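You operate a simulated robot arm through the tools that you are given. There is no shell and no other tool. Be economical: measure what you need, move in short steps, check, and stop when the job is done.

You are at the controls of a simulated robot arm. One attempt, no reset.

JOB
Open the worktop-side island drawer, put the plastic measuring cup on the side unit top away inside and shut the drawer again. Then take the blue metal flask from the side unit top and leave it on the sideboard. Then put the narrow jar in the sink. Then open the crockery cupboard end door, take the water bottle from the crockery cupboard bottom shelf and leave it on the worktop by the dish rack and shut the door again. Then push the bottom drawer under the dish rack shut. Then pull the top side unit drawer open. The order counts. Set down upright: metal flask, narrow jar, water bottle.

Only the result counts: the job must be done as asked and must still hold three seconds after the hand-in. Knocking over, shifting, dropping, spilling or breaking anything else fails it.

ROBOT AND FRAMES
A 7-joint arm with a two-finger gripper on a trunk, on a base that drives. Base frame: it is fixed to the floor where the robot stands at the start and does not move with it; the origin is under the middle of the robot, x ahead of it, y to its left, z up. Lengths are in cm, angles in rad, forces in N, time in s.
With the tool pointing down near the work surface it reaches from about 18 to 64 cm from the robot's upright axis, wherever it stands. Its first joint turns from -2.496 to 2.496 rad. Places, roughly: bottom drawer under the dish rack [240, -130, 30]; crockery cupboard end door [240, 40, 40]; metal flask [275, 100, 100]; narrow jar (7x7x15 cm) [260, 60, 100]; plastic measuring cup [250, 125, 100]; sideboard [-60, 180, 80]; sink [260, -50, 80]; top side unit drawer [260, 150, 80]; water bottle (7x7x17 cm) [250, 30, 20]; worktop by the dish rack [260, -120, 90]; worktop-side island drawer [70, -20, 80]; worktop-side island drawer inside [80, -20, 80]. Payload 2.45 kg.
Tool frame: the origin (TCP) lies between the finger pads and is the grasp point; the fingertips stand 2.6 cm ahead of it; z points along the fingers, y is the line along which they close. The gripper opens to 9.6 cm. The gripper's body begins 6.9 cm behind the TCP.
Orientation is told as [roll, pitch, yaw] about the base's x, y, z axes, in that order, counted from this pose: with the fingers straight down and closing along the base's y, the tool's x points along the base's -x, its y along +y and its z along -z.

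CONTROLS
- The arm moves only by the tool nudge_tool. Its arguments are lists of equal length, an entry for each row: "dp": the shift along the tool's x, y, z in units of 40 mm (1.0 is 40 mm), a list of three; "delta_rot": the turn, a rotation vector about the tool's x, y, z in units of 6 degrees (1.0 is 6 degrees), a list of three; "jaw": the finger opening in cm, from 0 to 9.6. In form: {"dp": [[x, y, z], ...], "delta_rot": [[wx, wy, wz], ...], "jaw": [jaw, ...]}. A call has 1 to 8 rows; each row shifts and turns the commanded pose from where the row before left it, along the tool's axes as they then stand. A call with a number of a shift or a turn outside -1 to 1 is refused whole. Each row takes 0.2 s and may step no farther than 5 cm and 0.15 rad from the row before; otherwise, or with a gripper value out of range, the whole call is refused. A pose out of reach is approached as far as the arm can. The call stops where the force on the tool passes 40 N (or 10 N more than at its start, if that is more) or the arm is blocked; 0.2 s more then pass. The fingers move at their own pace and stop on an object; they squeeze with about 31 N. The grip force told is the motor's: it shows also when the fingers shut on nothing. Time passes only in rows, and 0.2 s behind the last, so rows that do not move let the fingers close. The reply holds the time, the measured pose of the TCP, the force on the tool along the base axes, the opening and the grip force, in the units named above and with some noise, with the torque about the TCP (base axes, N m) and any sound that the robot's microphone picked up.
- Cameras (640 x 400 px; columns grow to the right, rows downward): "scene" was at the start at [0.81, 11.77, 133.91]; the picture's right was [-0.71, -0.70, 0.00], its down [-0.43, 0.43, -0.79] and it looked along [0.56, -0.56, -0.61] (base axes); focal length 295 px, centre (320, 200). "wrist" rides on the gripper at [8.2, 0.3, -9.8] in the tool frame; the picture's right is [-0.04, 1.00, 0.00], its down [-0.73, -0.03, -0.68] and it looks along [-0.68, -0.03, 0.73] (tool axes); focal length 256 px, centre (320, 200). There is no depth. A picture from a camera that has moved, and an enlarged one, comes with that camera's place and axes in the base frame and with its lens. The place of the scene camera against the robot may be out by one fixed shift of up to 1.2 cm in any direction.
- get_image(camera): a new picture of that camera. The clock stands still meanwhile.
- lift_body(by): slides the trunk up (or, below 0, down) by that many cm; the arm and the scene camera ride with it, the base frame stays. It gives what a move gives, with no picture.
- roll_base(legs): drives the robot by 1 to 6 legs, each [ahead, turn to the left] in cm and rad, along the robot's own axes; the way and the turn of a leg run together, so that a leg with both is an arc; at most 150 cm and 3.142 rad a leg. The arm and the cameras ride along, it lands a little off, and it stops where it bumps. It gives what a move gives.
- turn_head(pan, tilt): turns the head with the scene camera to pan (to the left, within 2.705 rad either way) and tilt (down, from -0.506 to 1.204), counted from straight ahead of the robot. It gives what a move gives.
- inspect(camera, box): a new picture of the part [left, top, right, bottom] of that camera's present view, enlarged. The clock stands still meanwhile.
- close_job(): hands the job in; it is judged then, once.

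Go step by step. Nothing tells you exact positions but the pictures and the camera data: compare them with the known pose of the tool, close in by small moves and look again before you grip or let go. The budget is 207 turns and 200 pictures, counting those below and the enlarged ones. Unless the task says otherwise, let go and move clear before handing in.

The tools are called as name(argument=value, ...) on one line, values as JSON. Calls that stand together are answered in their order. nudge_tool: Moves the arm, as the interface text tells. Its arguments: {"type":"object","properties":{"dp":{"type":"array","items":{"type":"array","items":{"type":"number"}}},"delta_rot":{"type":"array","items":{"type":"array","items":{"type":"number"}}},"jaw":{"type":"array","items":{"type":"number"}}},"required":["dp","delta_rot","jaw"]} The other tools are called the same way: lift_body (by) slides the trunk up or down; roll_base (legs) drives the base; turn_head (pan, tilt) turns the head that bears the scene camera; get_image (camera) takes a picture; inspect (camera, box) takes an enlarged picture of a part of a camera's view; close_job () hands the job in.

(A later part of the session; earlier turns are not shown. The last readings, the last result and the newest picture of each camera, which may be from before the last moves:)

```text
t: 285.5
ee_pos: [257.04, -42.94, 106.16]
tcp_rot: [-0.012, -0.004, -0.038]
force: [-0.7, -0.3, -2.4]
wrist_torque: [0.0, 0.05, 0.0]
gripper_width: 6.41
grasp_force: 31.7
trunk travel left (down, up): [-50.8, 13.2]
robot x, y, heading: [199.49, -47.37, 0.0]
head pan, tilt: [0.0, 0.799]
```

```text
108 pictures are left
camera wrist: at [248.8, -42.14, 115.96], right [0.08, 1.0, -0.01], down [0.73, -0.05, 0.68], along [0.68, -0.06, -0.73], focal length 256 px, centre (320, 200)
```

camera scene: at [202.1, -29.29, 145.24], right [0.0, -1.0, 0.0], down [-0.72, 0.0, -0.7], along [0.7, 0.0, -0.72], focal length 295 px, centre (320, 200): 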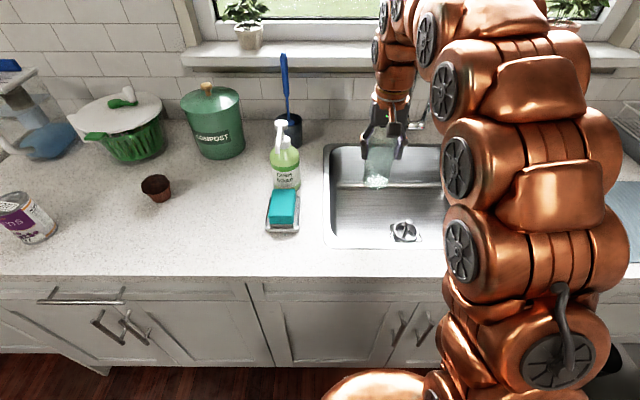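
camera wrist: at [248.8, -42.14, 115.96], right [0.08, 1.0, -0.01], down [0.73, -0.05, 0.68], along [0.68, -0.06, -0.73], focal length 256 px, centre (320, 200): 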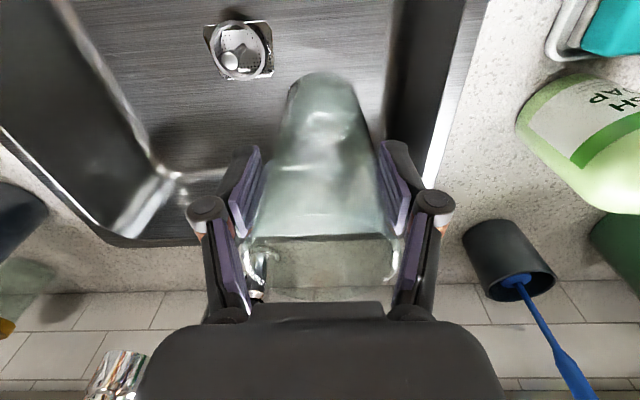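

Clear of the walls and the drain. Lowering further.

lift_body(by=-14)

nudge_tool(dp=[[0, 0, 0.12], [0, 0, 0.12], [0, 0, 0.12], [0, 0, 0.12], [0, 0, 0.12], [0, 0, 0]], delta_rot=[[0, 0, 0], [0, 0, 0], [0, 0, 0], [0, 0, 0], [0, 0, 0], [0, 0, 0]], jaw=[0, 0, 0, 0, 0, 0])

inspect(camera="scene", box=[310, 60, 470, 220])

get_image(camera="wrist")

```text
t: 287.2
ee_pos: [257.11, -42.82, 92.1]
tcp_rot: [-0.012, -0.006, -0.037]
force: [0.7, 0.3, -1.8]
wrist_torque: [0.03, 0.02, -0.01]
gripper_width: 6.38
grasp_force: 30.7
trunk travel left (down, up): [-36.8, 27.2]
robot x, y, heading: [199.04, -47.19, 0.007]
head pan, tilt: [0.0, 0.799]
```

```text
t: 288.6
ee_pos: [257.15, -42.9, 89.75]
tcp_rot: [-0.012, -0.006, -0.037]
force: [-0.2, -0.4, -1.6]
wrist_torque: [-0.02, 0.07, -0.01]
gripper_width: 6.37
grasp_force: 31.2
trunk travel left (down, up): [-36.8, 27.2]
robot x, y, heading: [199.57, -47.53, 0.003]
head pan, tilt: [0.0, 0.799]
```

```text
2.50 times, centred on (390, 140) of scene
camera zoom: at [202.1, -29.29, 131.23], right [0.0, -1.0, 0.0], down [-0.72, 0.0, -0.7], along [0.7, 0.0, -0.72], focal length 738 px, centre (145, 350)
```

zoom: 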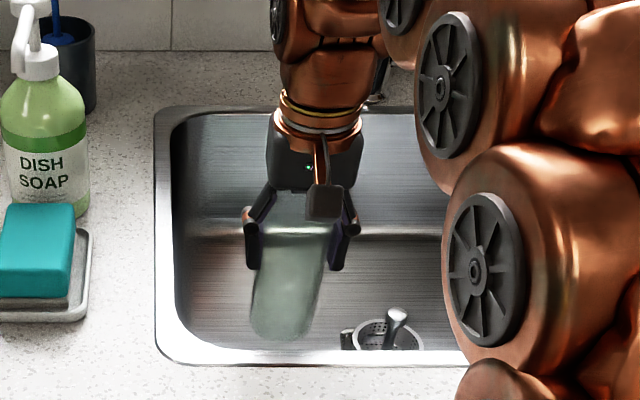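

```text
106 pictures are left
camera wrist: at [248.83, -42.19, 99.57], right [0.08, 1.0, -0.01], down [0.73, -0.05, 0.68], along [0.68, -0.06, -0.73], focal length 256 px, centre (320, 200)
```

wrist: 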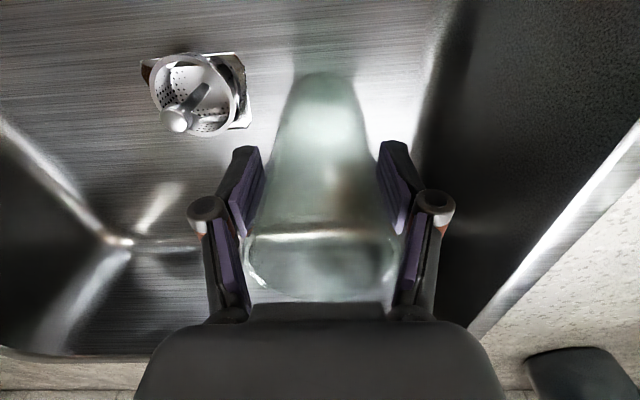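

Still free. Continuing slowly down.

nudge_tool(dp=[[0, 0, 0.12], [0, 0, 0.12], [0, 0, 0.1], [0, 0, 0.1], [0, 0, 0.1], [0, 0, 0.1], [0, 0, 0.1], [0, 0, 0]], delta_rot=[[0, 0, 0], [0, 0, 0], [0, 0, 0], [0, 0, 0], [0, 0, 0], [0, 0, 0], [0, 0, 0], [0, 0, 0]], jaw=[0, 0, 0, 0, 0, 0, 0, 0])

get_image(camera="wrist")

```text
t: 290.4
ee_pos: [257.03, -43.02, 86.79]
tcp_rot: [-0.012, -0.006, -0.035]
force: [-0.6, 0.0, -0.6]
wrist_torque: [-0.01, 0.03, -0.02]
gripper_width: 6.4
grasp_force: 30.9
trunk travel left (down, up): [-36.8, 27.2]
robot x, y, heading: [199.44, -47.11, 0.006]
head pan, tilt: [0.0, 0.799]
```

```text
105 pictures are left
camera wrist: at [248.83, -42.21, 96.59], right [0.08, 1.0, -0.01], down [0.73, -0.05, 0.68], along [0.68, -0.06, -0.73], focal length 256 px, centre (320, 200)
```

wrist: 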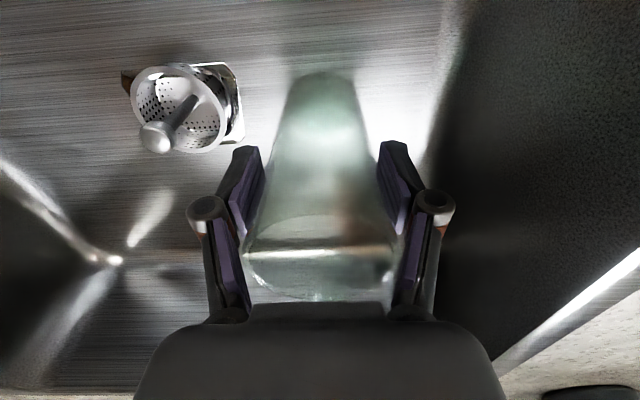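

nudge_tool(dp=[[0, 0, 0.08], [0, 0, 0.08], [0, 0, 0.08], [0, 0, 0.08], [0, 0, 0.08], [0, 0, 0.08], [0, 0, 0.08], [0, 0, 0]], delta_rot=[[0, 0, 0], [0, 0, 0], [0, 0, 0], [0, 0, 0], [0, 0, 0], [0, 0, 0], [0, 0, 0], [0, 0, 0]], jaw=[0, 0, 0, 0, 0, 0, 0, 0])

inspect(camera="scene", box=[310, 60, 470, 220])

```text
t: 291.5
ee_pos: [257.12, -42.87, 85.98]
tcp_rot: [-0.011, -0.014, -0.037]
force: [-3.0, 0.1, 21.5]
wrist_torque: [0.61, 0.22, 0.08]
gripper_width: 6.4
grasp_force: 30.6
trunk travel left (down, up): [-36.8, 27.2]
robot x, y, heading: [198.9, -47.57, -0.001]
head pan, tilt: [0.0, 0.799]
stopped in row 5: the force on the tool passed its limit at 44 N (the readings are from after the stop); the commanded pose is now the measured one
```

```text
2.50 times, centred on (390, 140) of scene
camera zoom: at [201.98, -29.3, 131.24], right [0.0, -1.0, 0.0], down [-0.72, 0.0, -0.7], along [0.7, 0.0, -0.72], focal length 738 px, centre (145, 350)
```

zoom: 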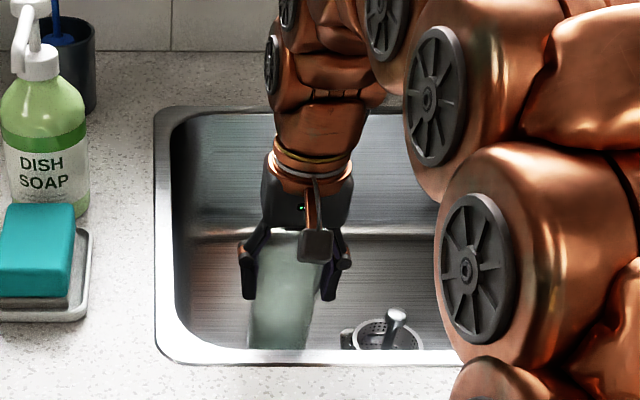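

Jar rests on the sink floor. Releasing and rising.

nudge_tool(dp=[[0, 0, -0.04], [0, 0, 0], [0, 0, 0], [0, 0, 0]], delta_rot=[[0, 0, 0], [0, 0, 0], [0, 0, 0], [0, 0, 0]], jaw=[0, 9.2, 9.2, 9.2])

lift_body(by=24)

get_image(camera="scene")

get_image(camera="wrist")

```text
t: 292.5
ee_pos: [257.14, -42.97, 85.81]
tcp_rot: [-0.011, -0.012, -0.036]
force: [0.7, 0.2, 0.2]
wrist_torque: [0.01, 0.01, 0.0]
gripper_width: 9.19
grasp_force: 0.0
trunk travel left (down, up): [-36.8, 27.2]
robot x, y, heading: [199.47, -47.24, 0.006]
head pan, tilt: [0.0, 0.799]
```

```text
t: 295.0
ee_pos: [257.28, -42.94, 109.74]
tcp_rot: [-0.013, -0.012, -0.037]
force: [0.3, -0.1, 0.1]
wrist_torque: [-0.03, -0.02, -0.03]
gripper_width: 9.2
grasp_force: 0.1
trunk travel left (down, up): [-60.8, 3.2]
robot x, y, heading: [199.51, -47.11, 0.005]
head pan, tilt: [0.0, 0.799]
```

```text
103 pictures are left
camera scene: at [202.09, -29.29, 155.23], right [0.0, -1.0, 0.0], down [-0.72, 0.0, -0.7], along [0.7, 0.0, -0.72], focal length 295 px, centre (320, 200)
```

scene: 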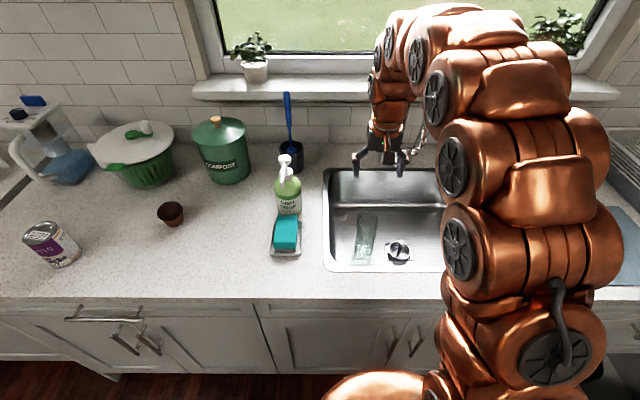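

```text
102 pictures are left
camera wrist: at [248.88, -42.21, 119.62], right [0.08, 1.0, -0.01], down [0.73, -0.05, 0.69], along [0.68, -0.06, -0.73], focal length 256 px, centre (320, 200)
```

wrist: 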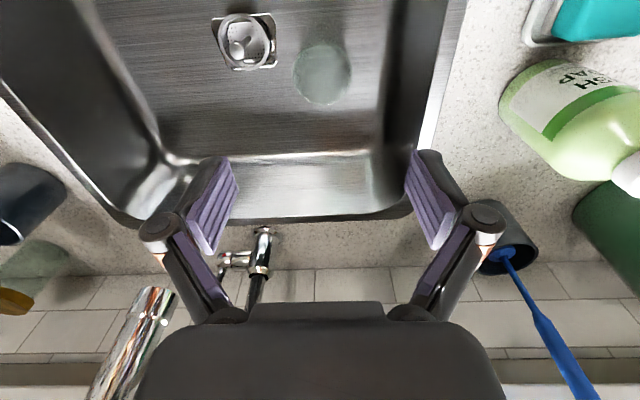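

inspect(camera="scene", box=[310, 160, 450, 280])

nudge_tool(dp=[[1, 0, 0], [1, 0, 0], [1, 0, 0], [1, 0, 0], [1, 0, 0], [0.7, 0, 0], [0, 0, 0]], delta_rot=[[0, 0, 0], [0, 0, 0], [0, 0, 0], [0, 0, 0], [0, 0, 0], [0, 0, 0], [0, 0, 0]], jaw=[6, 6, 6, 6, 6, 6, 6])

roll_base(legs=[[-45, 0]])

turn_head(pan=0.7, tilt=0.7)

get_image(camera="scene")

```text
3.33 times, centred on (380, 220) of scene
camera zoom: at [202.09, -29.29, 155.23], right [0.0, -1.0, 0.0], down [-0.72, 0.0, -0.7], along [0.7, 0.0, -0.72], focal length 984 px, centre (120, 133)
```

zoom: 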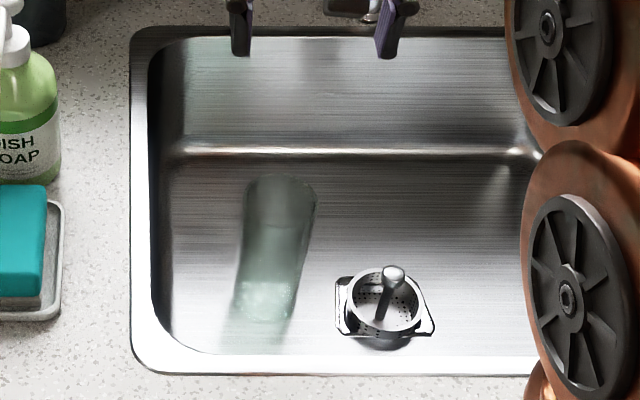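

```text
t: 296.6
ee_pos: [234.22, -42.25, 109.53]
tcp_rot: [-0.012, -0.011, -0.035]
force: [-0.2, -0.6, 0.2]
wrist_torque: [0.01, -0.01, -0.02]
gripper_width: 6.02
grasp_force: 0.0
trunk travel left (down, up): [-60.8, 3.2]
robot x, y, heading: [199.43, -47.38, 0.004]
head pan, tilt: [0.0, 0.799]
```

```text
t: 299.3
ee_pos: [189.76, -42.22, 109.65]
tcp_rot: [-0.012, -0.01, -0.032]
force: [0.7, -0.4, 0.1]
wrist_torque: [0.0, 0.01, 0.0]
gripper_width: 5.97
grasp_force: 0.0
trunk travel left (down, up): [-60.8, 3.2]
robot x, y, heading: [155.02, -47.13, 0.009]
head pan, tilt: [0.0, 0.799]
```

```text
t: 300.3
ee_pos: [189.8, -42.2, 109.59]
tcp_rot: [-0.013, -0.009, -0.031]
force: [-0.2, 0.3, 0.1]
wrist_torque: [0.01, 0.03, 0.01]
gripper_width: 6.01
grasp_force: 0.2
trunk travel left (down, up): [-60.8, 3.2]
robot x, y, heading: [155.01, -47.58, 0.009]
head pan, tilt: [0.7, 0.7]
```

```text
100 pictures are left
camera scene: at [155.87, -24.07, 156.06], right [0.65, -0.76, 0.0], down [-0.49, -0.42, -0.76], along [0.58, 0.5, -0.64], focal length 295 px, centre (320, 200)
```

scene: 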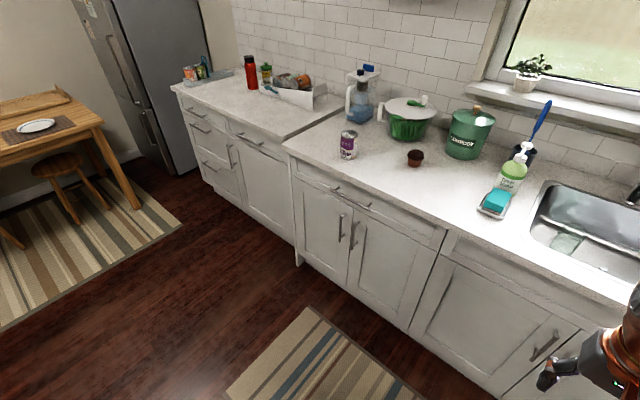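

The jar stands upright in the sink. The cupboard's left end door handle is near [228, 26.5, z 57–76], hinge at the left. I'll position the robot to its right with room for the swing.

roll_base(legs=[[0, 1.36], [56.6, 0], [0, -1.37]])

turn_head(pan=0.15, tilt=0.8)

get_image(camera="scene")

```text
t: 310.3
ee_pos: [201.22, 12.62, 109.52]
tcp_rot: [-0.011, -0.011, -0.037]
force: [-0.6, 0.4, 0.1]
wrist_torque: [0.02, 0.03, 0.02]
gripper_width: 6.0
grasp_force: 0.1
trunk travel left (down, up): [-60.8, 3.2]
robot x, y, heading: [166.31, 7.58, 0.005]
head pan, tilt: [0.7, 0.7]
```

```text
t: 311.2
ee_pos: [201.13, 12.52, 109.48]
tcp_rot: [-0.013, -0.009, -0.037]
force: [-0.1, 0.6, 0.4]
wrist_torque: [-0.02, 0.0, -0.04]
gripper_width: 6.0
grasp_force: 0.0
trunk travel left (down, up): [-60.8, 3.2]
robot x, y, heading: [166.06, 7.68, -0.001]
head pan, tilt: [0.15, 0.799]
```

```text
99 pictures are left
camera scene: at [168.87, 26.7, 155.24], right [0.15, -0.99, 0.0], down [-0.71, -0.11, -0.7], along [0.69, 0.11, -0.72], focal length 295 px, centre (320, 200)
```

scene: 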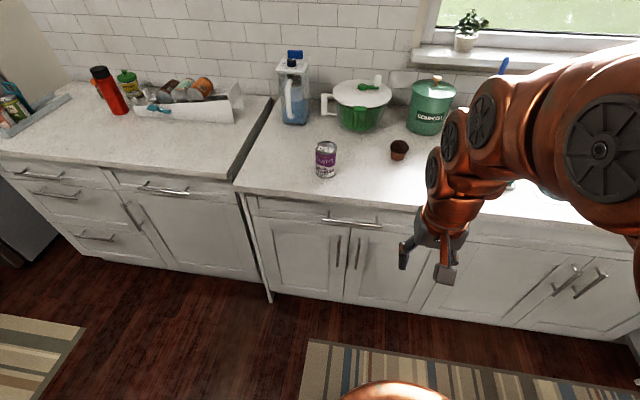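

Handle refined to about [230, 30, z 55–73]. I'll extend, tilt the fingers 45°, then lower.

nudge_tool(dp=[[-0.5, 0.9, 0], [-0.5, 0.9, 0], [-0.5, 0.9, 0], [-0.7, 0.8, 0], [-0.7, 0.7, 0], [-0.9, 0, 0], [-0.9, 0, 0], [0, 0, 0]], delta_rot=[[0, 0, 0], [0, 0, 0], [0, 0, 0], [0, 0, 0], [0, 0, 0], [0, 0, 0], [0, 0, 0], [0, 0, 0]], jaw=[6, 6, 6, 6, 6, 6, 6, 6])

nudge_tool(dp=[[0, 0, 0], [0, 0, 0], [0, 0, 0], [0, 0, 0], [0, 0, 0], [0, 0, 0], [0, 0, 0], [0, 0, 0]], delta_rot=[[0, -0.94, 0], [0, -0.94, 0], [0, -0.94, 0], [0, -0.94, 0], [0, -0.94, 0], [0, -0.94, 0], [0, -0.94, 0], [0, -0.94, 0]], jaw=[6, 6, 6, 6, 6, 6, 6, 6])

lift_body(by=-40)

get_image(camera="wrist")

get_image(camera="scene")

```text
t: 313.0
ee_pos: [220.78, 28.66, 109.69]
tcp_rot: [-0.013, -0.011, -0.039]
force: [-0.1, 0.4, -0.3]
wrist_torque: [-0.04, 0.0, 0.01]
gripper_width: 6.0
grasp_force: 0.1
trunk travel left (down, up): [-60.8, 3.2]
robot x, y, heading: [165.89, 7.71, 0.0]
head pan, tilt: [0.15, 0.799]
```

```text
t: 314.8
ee_pos: [220.57, 28.79, 109.71]
tcp_rot: [-0.015, -0.8, -0.025]
force: [-0.4, -0.3, 0.1]
wrist_torque: [0.03, 0.03, 0.02]
gripper_width: 6.02
grasp_force: 0.0
trunk travel left (down, up): [-60.8, 3.2]
robot x, y, heading: [166.23, 7.09, 0.002]
head pan, tilt: [0.15, 0.799]
```

```text
t: 318.7
ee_pos: [220.67, 28.68, 69.44]
tcp_rot: [-0.017, -0.797, -0.025]
force: [0.5, -0.2, -0.2]
wrist_torque: [0.0, 0.01, -0.03]
gripper_width: 6.02
grasp_force: 0.0
trunk travel left (down, up): [-20.8, 43.2]
robot x, y, heading: [165.98, 7.54, 0.004]
head pan, tilt: [0.15, 0.799]
```

```text
98 pictures are left
camera wrist: at [207.88, 29.48, 70.61], right [0.07, 1.0, 0.02], down [0.03, -0.02, 1.0], along [1.0, -0.07, -0.03], focal length 256 px, centre (320, 200)
```

wrist: 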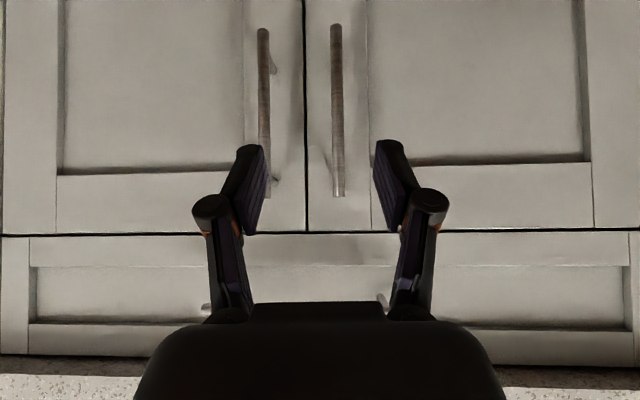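

```text
97 pictures are left
camera scene: at [168.87, 26.7, 115.24], right [0.15, -0.99, 0.0], down [-0.71, -0.11, -0.7], along [0.69, 0.11, -0.72], focal length 295 px, centre (320, 200)
```

scene: 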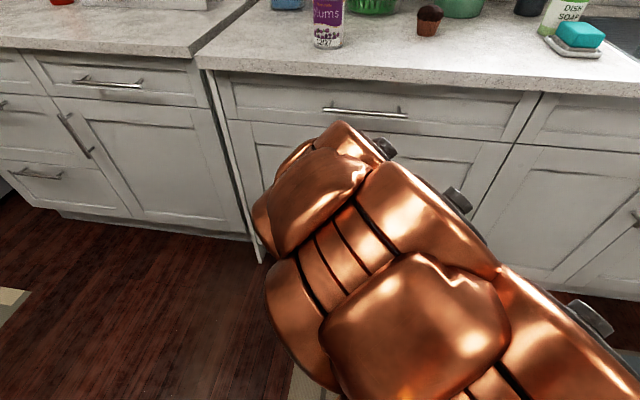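

The handle is centred in view at y 29.4, z 56–69.5. Lower 6 cm and advance.

lift_body(by=-6)

nudge_tool(dp=[[-0.5, 0.15, 0.5], [-0.5, 0, 0.5], [-0.25, 0, 0.25], [0, 0, 0]], delta_rot=[[0, 0, 0], [0, 0, 0], [0, 0, 0], [0, 0, 0]], jaw=[5, 5, 5, 5])

get_image(camera="wrist")

```text
t: 319.7
ee_pos: [220.71, 28.63, 63.6]
tcp_rot: [-0.018, -0.798, -0.025]
force: [0.9, -0.1, 0.2]
wrist_torque: [-0.01, 0.01, 0.01]
gripper_width: 6.0
grasp_force: 0.0
trunk travel left (down, up): [-14.8, 49.2]
robot x, y, heading: [166.06, 7.7, -0.004]
head pan, tilt: [0.15, 0.799]
```

```text
t: 320.7
ee_pos: [227.73, 29.03, 63.73]
tcp_rot: [-0.017, -0.797, -0.027]
force: [0.4, 0.3, -0.7]
wrist_torque: [-0.04, 0.05, 0.01]
gripper_width: 5.01
grasp_force: 0.1
trunk travel left (down, up): [-14.8, 49.2]
robot x, y, heading: [165.75, 7.73, 0.002]
head pan, tilt: [0.15, 0.799]
```

```text
96 pictures are left
camera wrist: at [214.99, 29.8, 64.66], right [0.07, 1.0, 0.02], down [0.03, -0.02, 1.0], along [1.0, -0.07, -0.03], focal length 256 px, centre (320, 200)
```

wrist: 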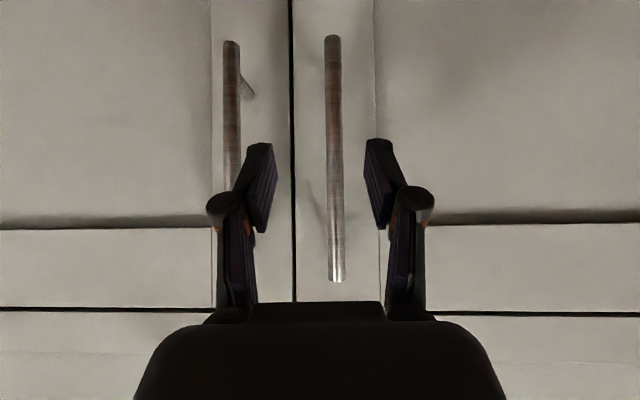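

The bar is at x 231.4. Advance 3.2 cm and grip.

nudge_tool(dp=[[-0.56, 0.1, 0.56], [0, 0, 0], [0, 0, 0], [0, 0, 0], [0, 0, 0]], delta_rot=[[0, 0, 0], [0, 0, 0], [0, 0, 0], [0, 0, 0], [0, 0, 0]], jaw=[5, 0, 0, 0, 0])

get_image(camera="wrist")

```text
t: 321.8
ee_pos: [230.91, 29.79, 63.49]
tcp_rot: [-0.015, -0.797, -0.021]
force: [1.9, 11.3, -9.0]
wrist_torque: [0.2, -0.42, 0.16]
gripper_width: 1.18
grasp_force: 38.6
trunk travel left (down, up): [-14.8, 49.2]
robot x, y, heading: [166.34, 7.61, 0.006]
head pan, tilt: [0.15, 0.799]
stopped in row 5: the force on the tool passed its limit at 42 N (the readings are from after the stop); the commanded pose is now the measured one
```

```text
95 pictures are left
camera wrist: at [218.14, 30.52, 64.59], right [0.06, 1.0, 0.02], down [0.02, -0.02, 1.0], along [1.0, -0.06, -0.03], focal length 256 px, centre (320, 200)
```

wrist: 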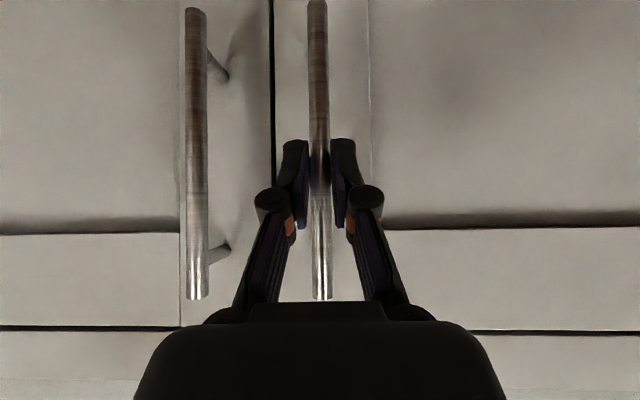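

Door handle gripped. Pulling along the door's arc.

nudge_tool(dp=[[0.577, 0.1, -0.59], [0.56, 0.2, -0.572], [0.542, 0.275, -0.554], [0.524, 0.375, -0.536], [0, 0, 0]], delta_rot=[[0, 0, 0], [0, 0, 0], [0, 0, 0], [0, 0, 0], [0, 0, 0]], jaw=[0, 0, 0, 0, 0])

get_image(camera="wrist")

```text
t: 323.0
ee_pos: [218.28, 33.89, 63.63]
tcp_rot: [-0.01, -0.801, -0.024]
force: [0.6, -0.1, 10.4]
wrist_torque: [0.04, 0.02, -0.02]
gripper_width: 1.16
grasp_force: 38.6
trunk travel left (down, up): [-14.8, 49.2]
robot x, y, heading: [166.01, 7.69, 0.005]
head pan, tilt: [0.15, 0.799]
```

```text
94 pictures are left
camera wrist: at [205.58, 34.6, 64.61], right [0.06, 1.0, 0.02], down [0.02, -0.02, 1.0], along [1.0, -0.06, -0.02], focal length 256 px, centre (320, 200)
```

wrist: 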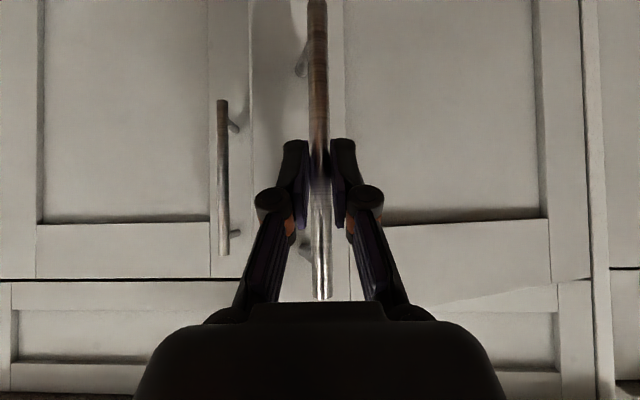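

Smooth. Continuing to about 48°.

nudge_tool(dp=[[0.49, 0.425, -0.5], [0.454, 0.5, -0.465], [0.42, 0.575, -0.43], [0.367, 0.65, -0.375], [0, 0, 0]], delta_rot=[[0, 0, 0], [0, 0, 0], [0, 0, 0], [0, 0, 0], [0, 0, 0]], jaw=[0, 0, 0, 0, 0])

get_image(camera="wrist")

```text
t: 323.6
ee_pos: [214.31, 36.59, 62.25]
tcp_rot: [0.034, -0.749, -0.096]
force: [-3.4, -4.0, 38.1]
wrist_torque: [-0.33, -0.8, -0.06]
gripper_width: 1.21
grasp_force: 39.2
trunk travel left (down, up): [-14.8, 49.2]
robot x, y, heading: [166.03, 7.41, 0.005]
head pan, tilt: [0.15, 0.799]
stopped in row 3: the force on the tool passed its limit at 84 N (the readings are from after the stop); the commanded pose is now the measured one
```

```text
93 pictures are left
camera wrist: at [201.61, 37.61, 63.9], right [0.1, 0.99, 0.05], down [0.07, -0.06, 1.0], along [0.99, -0.1, -0.08], focal length 256 px, centre (320, 200)
```

wrist: 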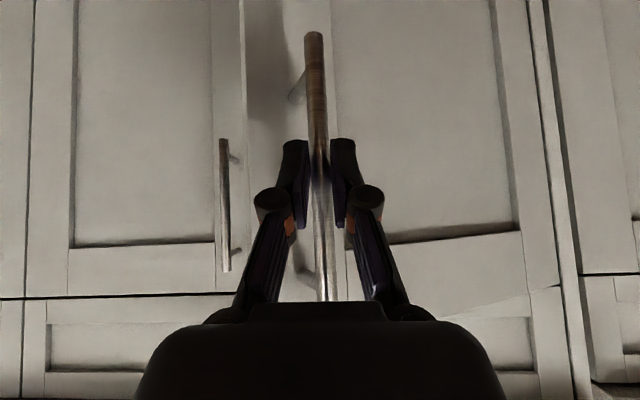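

The arm is near its limit at about 33° open. I'll let go, then swing the door wider from its inner side by turning the base.

nudge_tool(dp=[[0, 0, 0], [0, 0, 0], [0, 0, 0]], delta_rot=[[0, 0, 0], [0, 0, 0], [0, 0, 0]], jaw=[4, 4, 4])

roll_base(legs=[[-14, 0]])

nudge_tool(dp=[[0, -0.9, 0], [0, -0.9, 0], [0, -0.9, 0], [0, -0.2, 0], [0, 0, 0]], delta_rot=[[0.2, -0.5, 0.5], [0, 0, 0], [0, 0, 0], [0, 0, 0], [0, 0, 0]], jaw=[0, 0, 0, 0, 0])

get_image(camera="wrist")

turn_head(pan=0.45, tilt=0.6)

get_image(camera="scene")

```text
t: 324.4
ee_pos: [214.28, 36.5, 61.91]
tcp_rot: [0.028, -0.743, -0.093]
force: [0.1, 0.0, 0.4]
wrist_torque: [0.03, -0.01, -0.02]
gripper_width: 4.05
grasp_force: 0.1
trunk travel left (down, up): [-14.8, 49.2]
robot x, y, heading: [165.97, 7.56, 0.004]
head pan, tilt: [0.15, 0.799]
```

```text
t: 325.7
ee_pos: [200.35, 36.24, 62.02]
tcp_rot: [0.029, -0.747, -0.096]
force: [-0.4, -0.9, 0.4]
wrist_torque: [0.01, 0.04, 0.01]
gripper_width: 4.01
grasp_force: 0.1
trunk travel left (down, up): [-14.8, 49.2]
robot x, y, heading: [152.07, 7.22, 0.0]
head pan, tilt: [0.15, 0.799]
```

```text
t: 326.9
ee_pos: [199.06, 24.78, 61.8]
tcp_rot: [0.063, -0.799, -0.173]
force: [-0.4, 0.2, -0.6]
wrist_torque: [0.02, -0.03, -0.03]
gripper_width: 0.01
grasp_force: 28.6
trunk travel left (down, up): [-14.8, 49.2]
robot x, y, heading: [151.85, 7.41, 0.006]
head pan, tilt: [0.15, 0.799]
```

```text
92 pictures are left
camera wrist: at [186.3, 26.63, 62.75], right [0.15, 0.99, 0.07], down [0.01, -0.08, 1.0], along [0.99, -0.15, -0.03], focal length 256 px, centre (320, 200)
```

wrist: 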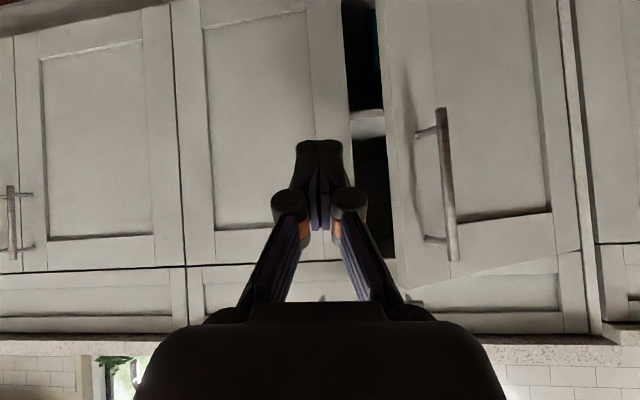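

```text
t: 327.7
ee_pos: [198.89, 24.72, 61.61]
tcp_rot: [0.062, -0.795, -0.172]
force: [-0.4, 0.4, -1.1]
wrist_torque: [-0.02, -0.01, 0.04]
gripper_width: 0.0
grasp_force: 28.8
trunk travel left (down, up): [-14.8, 49.2]
robot x, y, heading: [151.97, 7.53, 0.002]
head pan, tilt: [0.45, 0.6]
```

```text
91 pictures are left
camera scene: at [154.66, 29.3, 110.92], right [0.44, -0.9, 0.0], down [-0.51, -0.25, -0.82], along [0.74, 0.36, -0.57], focal length 295 px, centre (320, 200)
```

scene: 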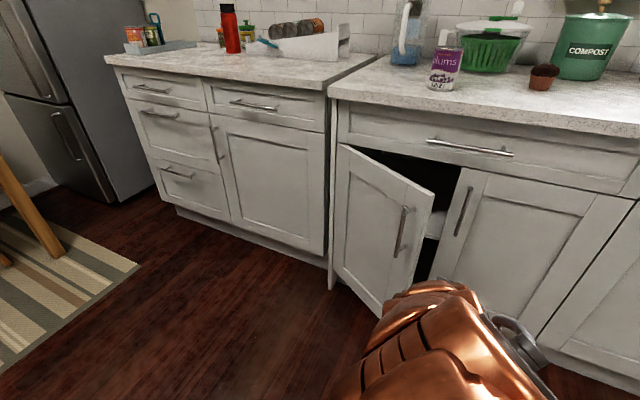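

Inner side is reachable through the gap. I'll straighten the tool, enter to about [225, 22], then rotate the base left to swing the door.

nudge_tool(dp=[[-0.3, -0.4, 0.3], [-0.5, -0.3, 0.5], [-0.4, 0, 0.4], [0, 0, 0]], delta_rot=[[-0.2, 0, -0.6], [-0.2, 0, -0.6], [0, 0, 0], [0, 0, 0]], jaw=[0, 0, 0, 0])

roll_base(legs=[[19, 0]])

get_image(camera="wrist")

get_image(camera="scene")

```text
t: 328.7
ee_pos: [205.34, 21.55, 61.52]
tcp_rot: [-0.027, -0.801, 0.01]
force: [0.2, -0.6, -0.3]
wrist_torque: [0.0, 0.01, -0.01]
gripper_width: 0.0
grasp_force: 28.2
trunk travel left (down, up): [-14.8, 49.2]
robot x, y, heading: [151.99, 7.55, -0.002]
head pan, tilt: [0.45, 0.6]
```

```text
t: 330.3
ee_pos: [224.6, 21.46, 61.68]
tcp_rot: [-0.026, -0.8, 0.004]
force: [-0.5, 0.1, -0.4]
wrist_torque: [0.0, -0.05, -0.03]
gripper_width: 0.0
grasp_force: 28.7
trunk travel left (down, up): [-14.8, 49.2]
robot x, y, heading: [171.54, 7.6, 0.005]
head pan, tilt: [0.45, 0.6]
```

```text
90 pictures are left
camera wrist: at [211.79, 21.98, 62.65], right [0.04, 1.0, 0.01], down [0.02, -0.01, 1.0], along [1.0, -0.04, -0.03], focal length 256 px, centre (320, 200)
```

wrist: 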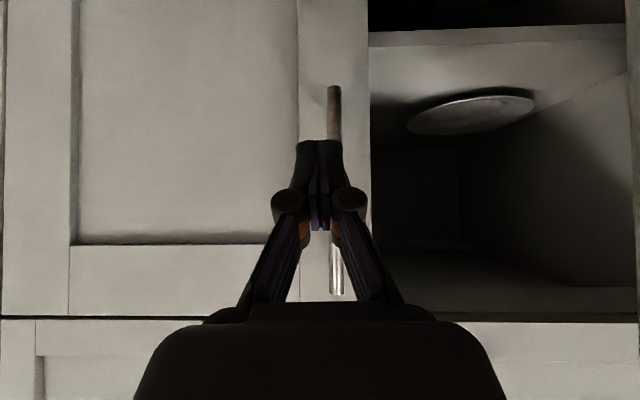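

```text
89 pictures are left
camera scene: at [173.86, 29.34, 110.92], right [0.44, -0.9, 0.0], down [-0.51, -0.25, -0.83], along [0.74, 0.36, -0.56], focal length 295 px, centre (320, 200)
```

scene: 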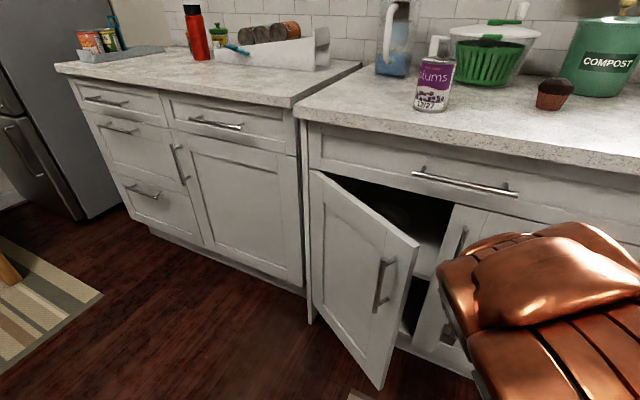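

Hand is inside. Rotating left in stages.

roll_base(legs=[[0, 0.3]])

get_image(camera="scene")

get_image(camera="wrist")

```text
t: 331.3
ee_pos: [222.27, 27.61, 61.55]
tcp_rot: [-0.024, -0.797, 0.122]
force: [-7.1, -11.6, 8.8]
wrist_torque: [1.1, -0.14, 0.7]
gripper_width: 0.0
grasp_force: 28.3
trunk travel left (down, up): [-14.8, 49.2]
robot x, y, heading: [170.99, 7.91, 0.119]
head pan, tilt: [0.45, 0.6]
stopped in leg 1: the force on the tool passed its limit at 77 N (the readings are from after the stop); the commanded pose is now the measured one
```

```text
88 pictures are left
camera scene: at [171.09, 29.47, 110.93], right [0.54, -0.84, 0.0], down [-0.47, -0.31, -0.83], along [0.69, 0.45, -0.56], focal length 295 px, centre (320, 200)
```

scene: 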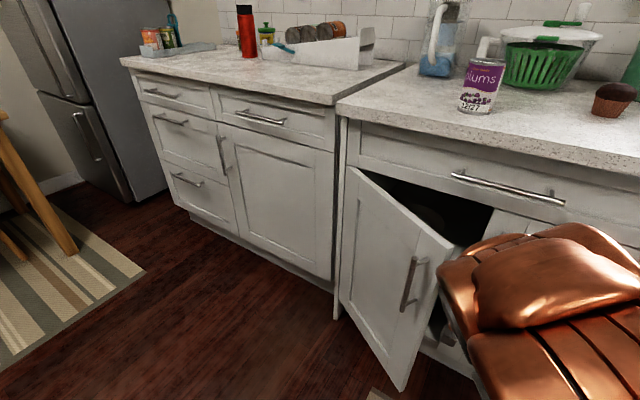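

```text
87 pictures are left
camera wrist: at [209.52, 26.66, 62.67], right [-0.08, 1.0, 0.01], down [0.03, -0.01, 1.0], along [1.0, 0.08, -0.03], focal length 256 px, centre (320, 200)
```

wrist: 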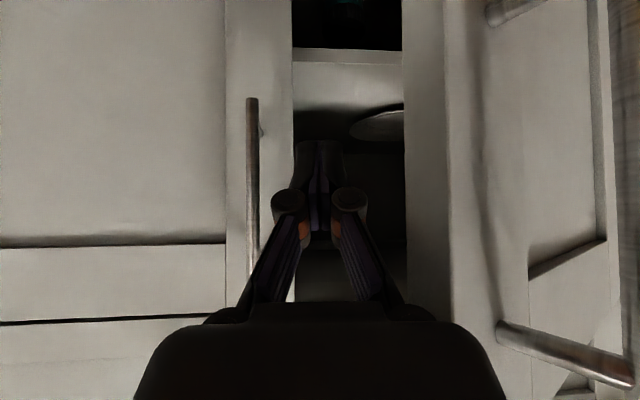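

The gripper body met the door's edge. I'll back off slightly, yaw the fingers left to hook behind the door, and draw it open with gentle steps.

nudge_tool(dp=[[0, -0.75, 0], [0, 0, 0], [0, 0, 0], [0, 0, 0], [0, 0, 0], [0, 0, 0], [0, 0, 0]], delta_rot=[[0, 0, 0], [-0.8, 0, -0.78], [-0.8, 0, -0.78], [-0.8, 0, -0.78], [-0.8, 0, -0.78], [-0.8, 0, -0.78], [-0.8, 0, -0.78]], jaw=[0, 0, 0, 0, 0, 0, 0])

get_image(camera="wrist")

get_image(camera="scene")

```text
t: 332.9
ee_pos: [222.69, 24.78, 61.54]
tcp_rot: [-0.015, -0.782, 0.819]
force: [0.0, -0.6, -0.4]
wrist_torque: [-0.02, 0.01, -0.01]
gripper_width: 0.0
grasp_force: 28.8
trunk travel left (down, up): [-14.8, 49.2]
robot x, y, heading: [171.39, 7.51, 0.124]
head pan, tilt: [0.45, 0.6]
```

```text
86 pictures are left
camera wrist: at [213.52, 15.73, 62.79], right [-0.7, 0.71, 0.02], down [0.04, 0.02, 1.0], along [0.71, 0.7, -0.04], focal length 256 px, centre (320, 200)
```

wrist: 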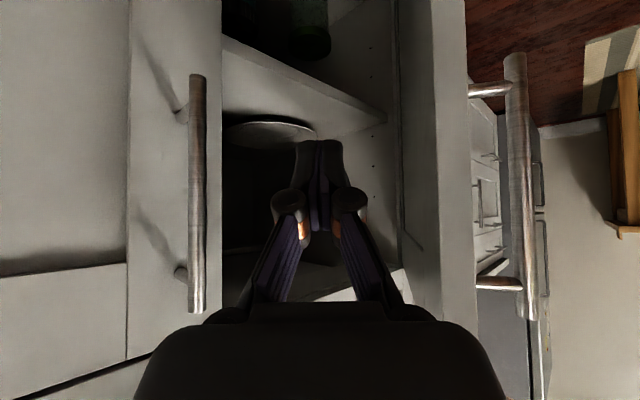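

```text
85 pictures are left
camera scene: at [171.13, 29.52, 110.92], right [0.54, -0.84, 0.0], down [-0.47, -0.31, -0.83], along [0.69, 0.45, -0.56], focal length 295 px, centre (320, 200)
```

scene: 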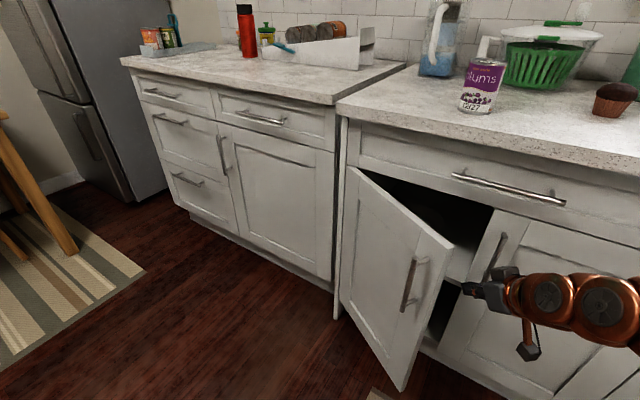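

The hook pose works and I can see the inside. Push forward a bit then sweep left to open the door.

nudge_tool(dp=[[-0.5, 0, 0.5], [-0.5, 0, 0.5], [0, 0.5, 0], [0, 0.5, 0], [0, 0.4, 0], [0, 0.4, 0], [0, 0.4, 0], [0, 0.4, 0]], delta_rot=[[0, 0, 0], [0, 0, 0], [0, 0, 0], [0, 0, 0], [0, 0, 0], [0, 0, 0], [0, 0, 0], [0, 0, 0]], jaw=[0, 0, 0, 0, 0, 0, 0, 0])

get_image(camera="wrist")

get_image(camera="scene")

```text
t: 334.7
ee_pos: [218.95, 36.01, 61.33]
tcp_rot: [-0.016, -0.784, 0.816]
force: [0.0, -0.3, -0.5]
wrist_torque: [0.04, 0.01, 0.02]
gripper_width: 0.01
grasp_force: 28.6
trunk travel left (down, up): [-14.8, 49.2]
robot x, y, heading: [171.26, 7.42, 0.123]
head pan, tilt: [0.45, 0.6]
```

```text
84 pictures are left
camera wrist: at [209.91, 27.08, 62.66], right [-0.7, 0.71, 0.02], down [0.04, 0.02, 1.0], along [0.71, 0.7, -0.04], focal length 256 px, centre (320, 200)
```

wrist: 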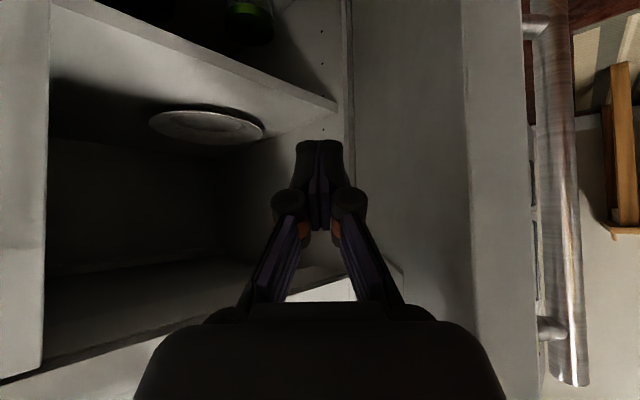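

```text
83 pictures are left
camera scene: at [171.13, 29.52, 110.92], right [0.54, -0.84, 0.0], down [-0.47, -0.31, -0.83], along [0.69, 0.45, -0.56], focal length 295 px, centre (320, 200)
```

scene: 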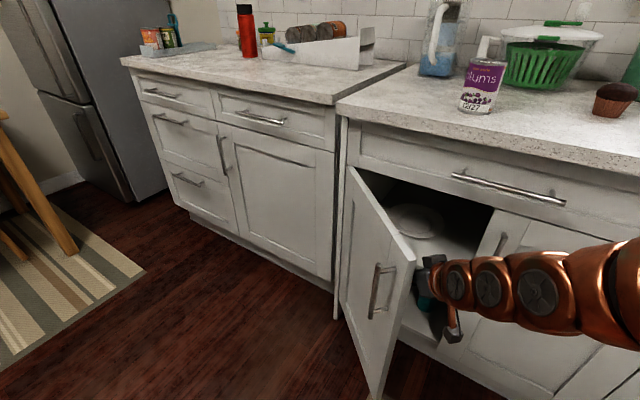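

Door opening nicely (about 50°). Continue the sweep.

nudge_tool(dp=[[0, 0.4, 0], [0, 0.4, 0], [0, 0.4, 0], [0, 0.4, 0], [0, 0.4, 0], [0, 0.4, 0], [0, 0.4, 0], [0, 0.4, 0]], delta_rot=[[0, 0, 0], [0, 0, 0], [0, 0, 0], [0, 0, 0], [0, 0, 0], [0, 0, 0], [0, 0, 0], [0, 0, 0]], jaw=[0, 0, 0, 0, 0, 0, 0, 0])

get_image(camera="scene")

get_image(camera="wrist")

```text
t: 336.5
ee_pos: [209.89, 44.82, 61.27]
tcp_rot: [-0.018, -0.784, 0.817]
force: [0.8, 0.2, 0.3]
wrist_torque: [0.01, -0.02, 0.03]
gripper_width: 0.02
grasp_force: 28.7
trunk travel left (down, up): [-14.8, 49.2]
robot x, y, heading: [170.75, 7.38, 0.126]
head pan, tilt: [0.45, 0.6]
```

```text
82 pictures are left
camera scene: at [171.13, 29.53, 110.92], right [0.54, -0.84, 0.0], down [-0.47, -0.31, -0.83], along [0.69, 0.45, -0.56], focal length 295 px, centre (320, 200)
```

scene: 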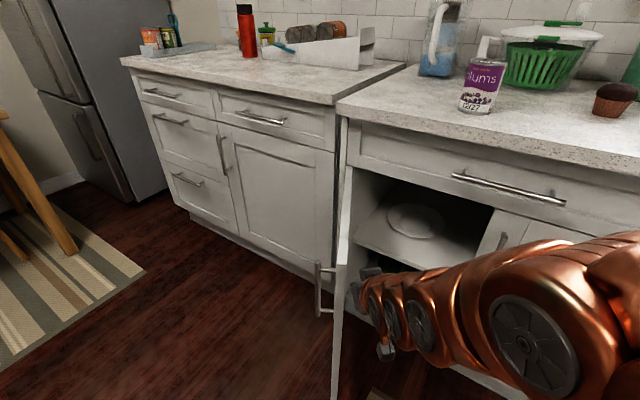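

```text
81 pictures are left
camera wrist: at [200.67, 35.88, 62.51], right [-0.7, 0.71, 0.02], down [0.04, 0.02, 1.0], along [0.71, 0.7, -0.04], focal length 256 px, centre (320, 200)
```

wrist: 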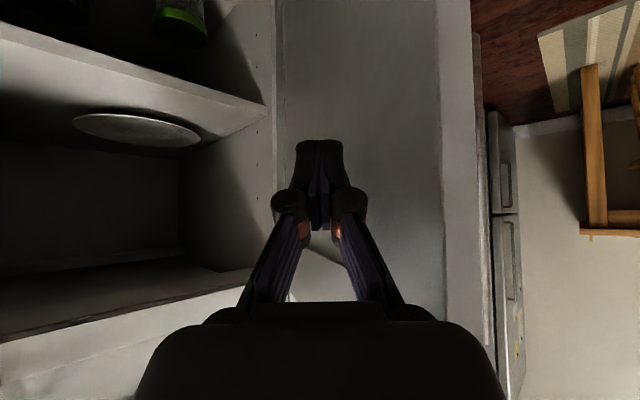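

Nearly perpendicular. A little more, then back away from the door.

nudge_tool(dp=[[0, 0.4, 0], [0, 0.4, 0], [0, 0.4, 0], [0, -0.5, 0], [0.4, -0.5, -0.4], [0.4, -0.5, -0.4], [0.4, -0.3, -0.4], [0, 0, 0]], delta_rot=[[0, 0, 0], [0, 0, 0], [0, 0, 0], [0, 0, 0], [0, 0, 0], [0, 0, 0], [0, 0, 0], [0, 0, 0]], jaw=[0, 0, 0, 0, 0, 0, 0, 0])

get_image(camera="scene")

get_image(camera="wrist")

```text
t: 338.3
ee_pos: [209.09, 40.6, 63.6]
tcp_rot: [-0.016, -0.779, 0.818]
force: [0.0, 0.8, 0.7]
wrist_torque: [-0.02, 0.02, -0.02]
gripper_width: 0.0
grasp_force: 28.6
out of reach, approached as far as the arm can: row 6, 7
trunk travel left (down, up): [-14.8, 49.2]
robot x, y, heading: [171.12, 7.43, 0.122]
head pan, tilt: [0.45, 0.6]
```

```text
80 pictures are left
camera scene: at [171.13, 29.52, 110.92], right [0.54, -0.84, 0.0], down [-0.47, -0.31, -0.83], along [0.69, 0.45, -0.56], focal length 295 px, centre (320, 200)
```

scene: 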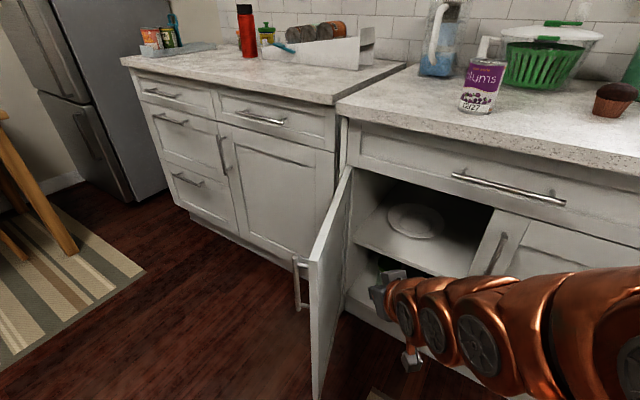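

```text
79 pictures are left
camera wrist: at [200.04, 31.61, 64.87], right [-0.7, 0.71, 0.02], down [0.04, 0.02, 1.0], along [0.71, 0.7, -0.04], focal length 256 px, centre (320, 200)
```

wrist: 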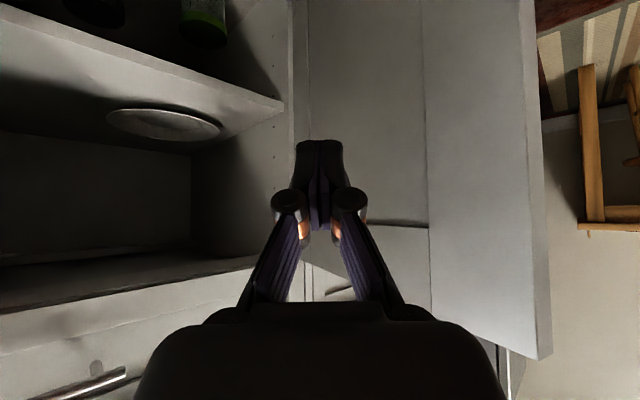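

The door is wide open. Backing off to look at the bottom shelf.

roll_base(legs=[[-25, 0]])

turn_head(pan=-0.1, tilt=0.75)

get_image(camera="scene")

get_image(camera="wrist")

```text
t: 340.1
ee_pos: [184.4, 37.5, 63.58]
tcp_rot: [-0.015, -0.78, 0.818]
force: [-0.2, 0.6, -0.9]
wrist_torque: [0.02, 0.01, -0.04]
gripper_width: 0.0
grasp_force: 28.5
trunk travel left (down, up): [-14.8, 49.2]
robot x, y, heading: [146.27, 4.38, 0.127]
head pan, tilt: [0.45, 0.6]
```

```text
t: 341.1
ee_pos: [184.39, 37.43, 63.55]
tcp_rot: [-0.017, -0.78, 0.818]
force: [0.4, -0.4, 0.0]
wrist_torque: [-0.02, 0.02, -0.01]
gripper_width: 0.02
grasp_force: 28.3
trunk travel left (down, up): [-14.8, 49.2]
robot x, y, heading: [146.2, 4.84, 0.128]
head pan, tilt: [-0.099, 0.75]
```

```text
78 pictures are left
camera scene: at [147.18, 21.85, 109.64], right [0.02, -1.0, 0.0], down [-0.68, -0.02, -0.73], along [0.73, 0.02, -0.68], focal length 295 px, centre (320, 200)
```

scene: 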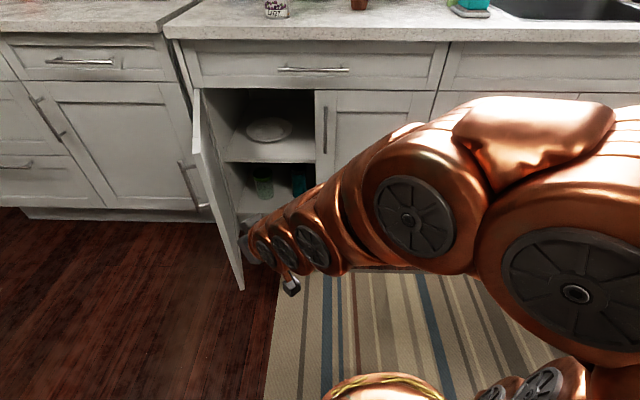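

```text
77 pictures are left
camera wrist: at [175.22, 28.51, 64.87], right [-0.7, 0.71, 0.02], down [0.04, 0.02, 1.0], along [0.71, 0.7, -0.04], focal length 256 px, centre (320, 200)
```

wrist: 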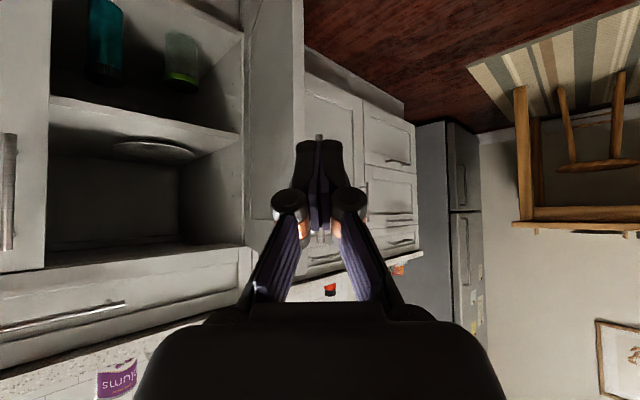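

inspect(camera="scene", box=[200, 80, 360, 240])

inspect(camera="wrist", box=[20, 0, 260, 160])

```text
2.50 times, centred on (280, 160) of scene
camera zoom: at [147.18, 21.85, 109.64], right [0.02, -1.0, 0.0], down [-0.68, -0.02, -0.73], along [0.73, 0.02, -0.68], focal length 738 px, centre (420, 300)
```

zoom: 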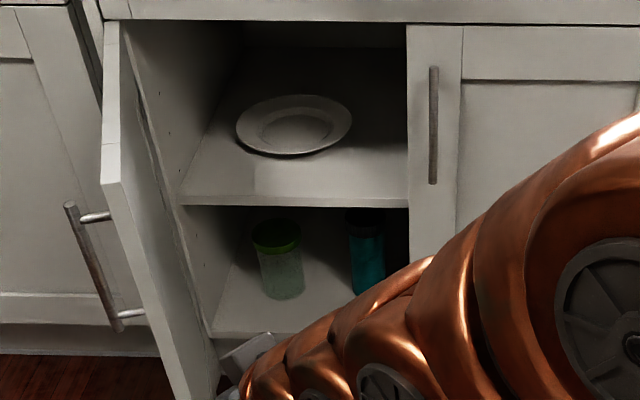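

```text
2.50 times, centred on (140, 80) of wrist
camera zoom: at [175.22, 28.51, 64.87], right [-0.7, 0.71, 0.02], down [0.04, 0.02, 1.0], along [0.71, 0.7, -0.04], focal length 640 px, centre (770, 500)
```

zoom: 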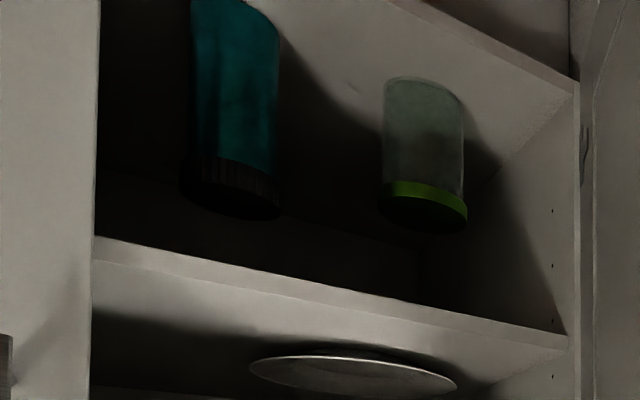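

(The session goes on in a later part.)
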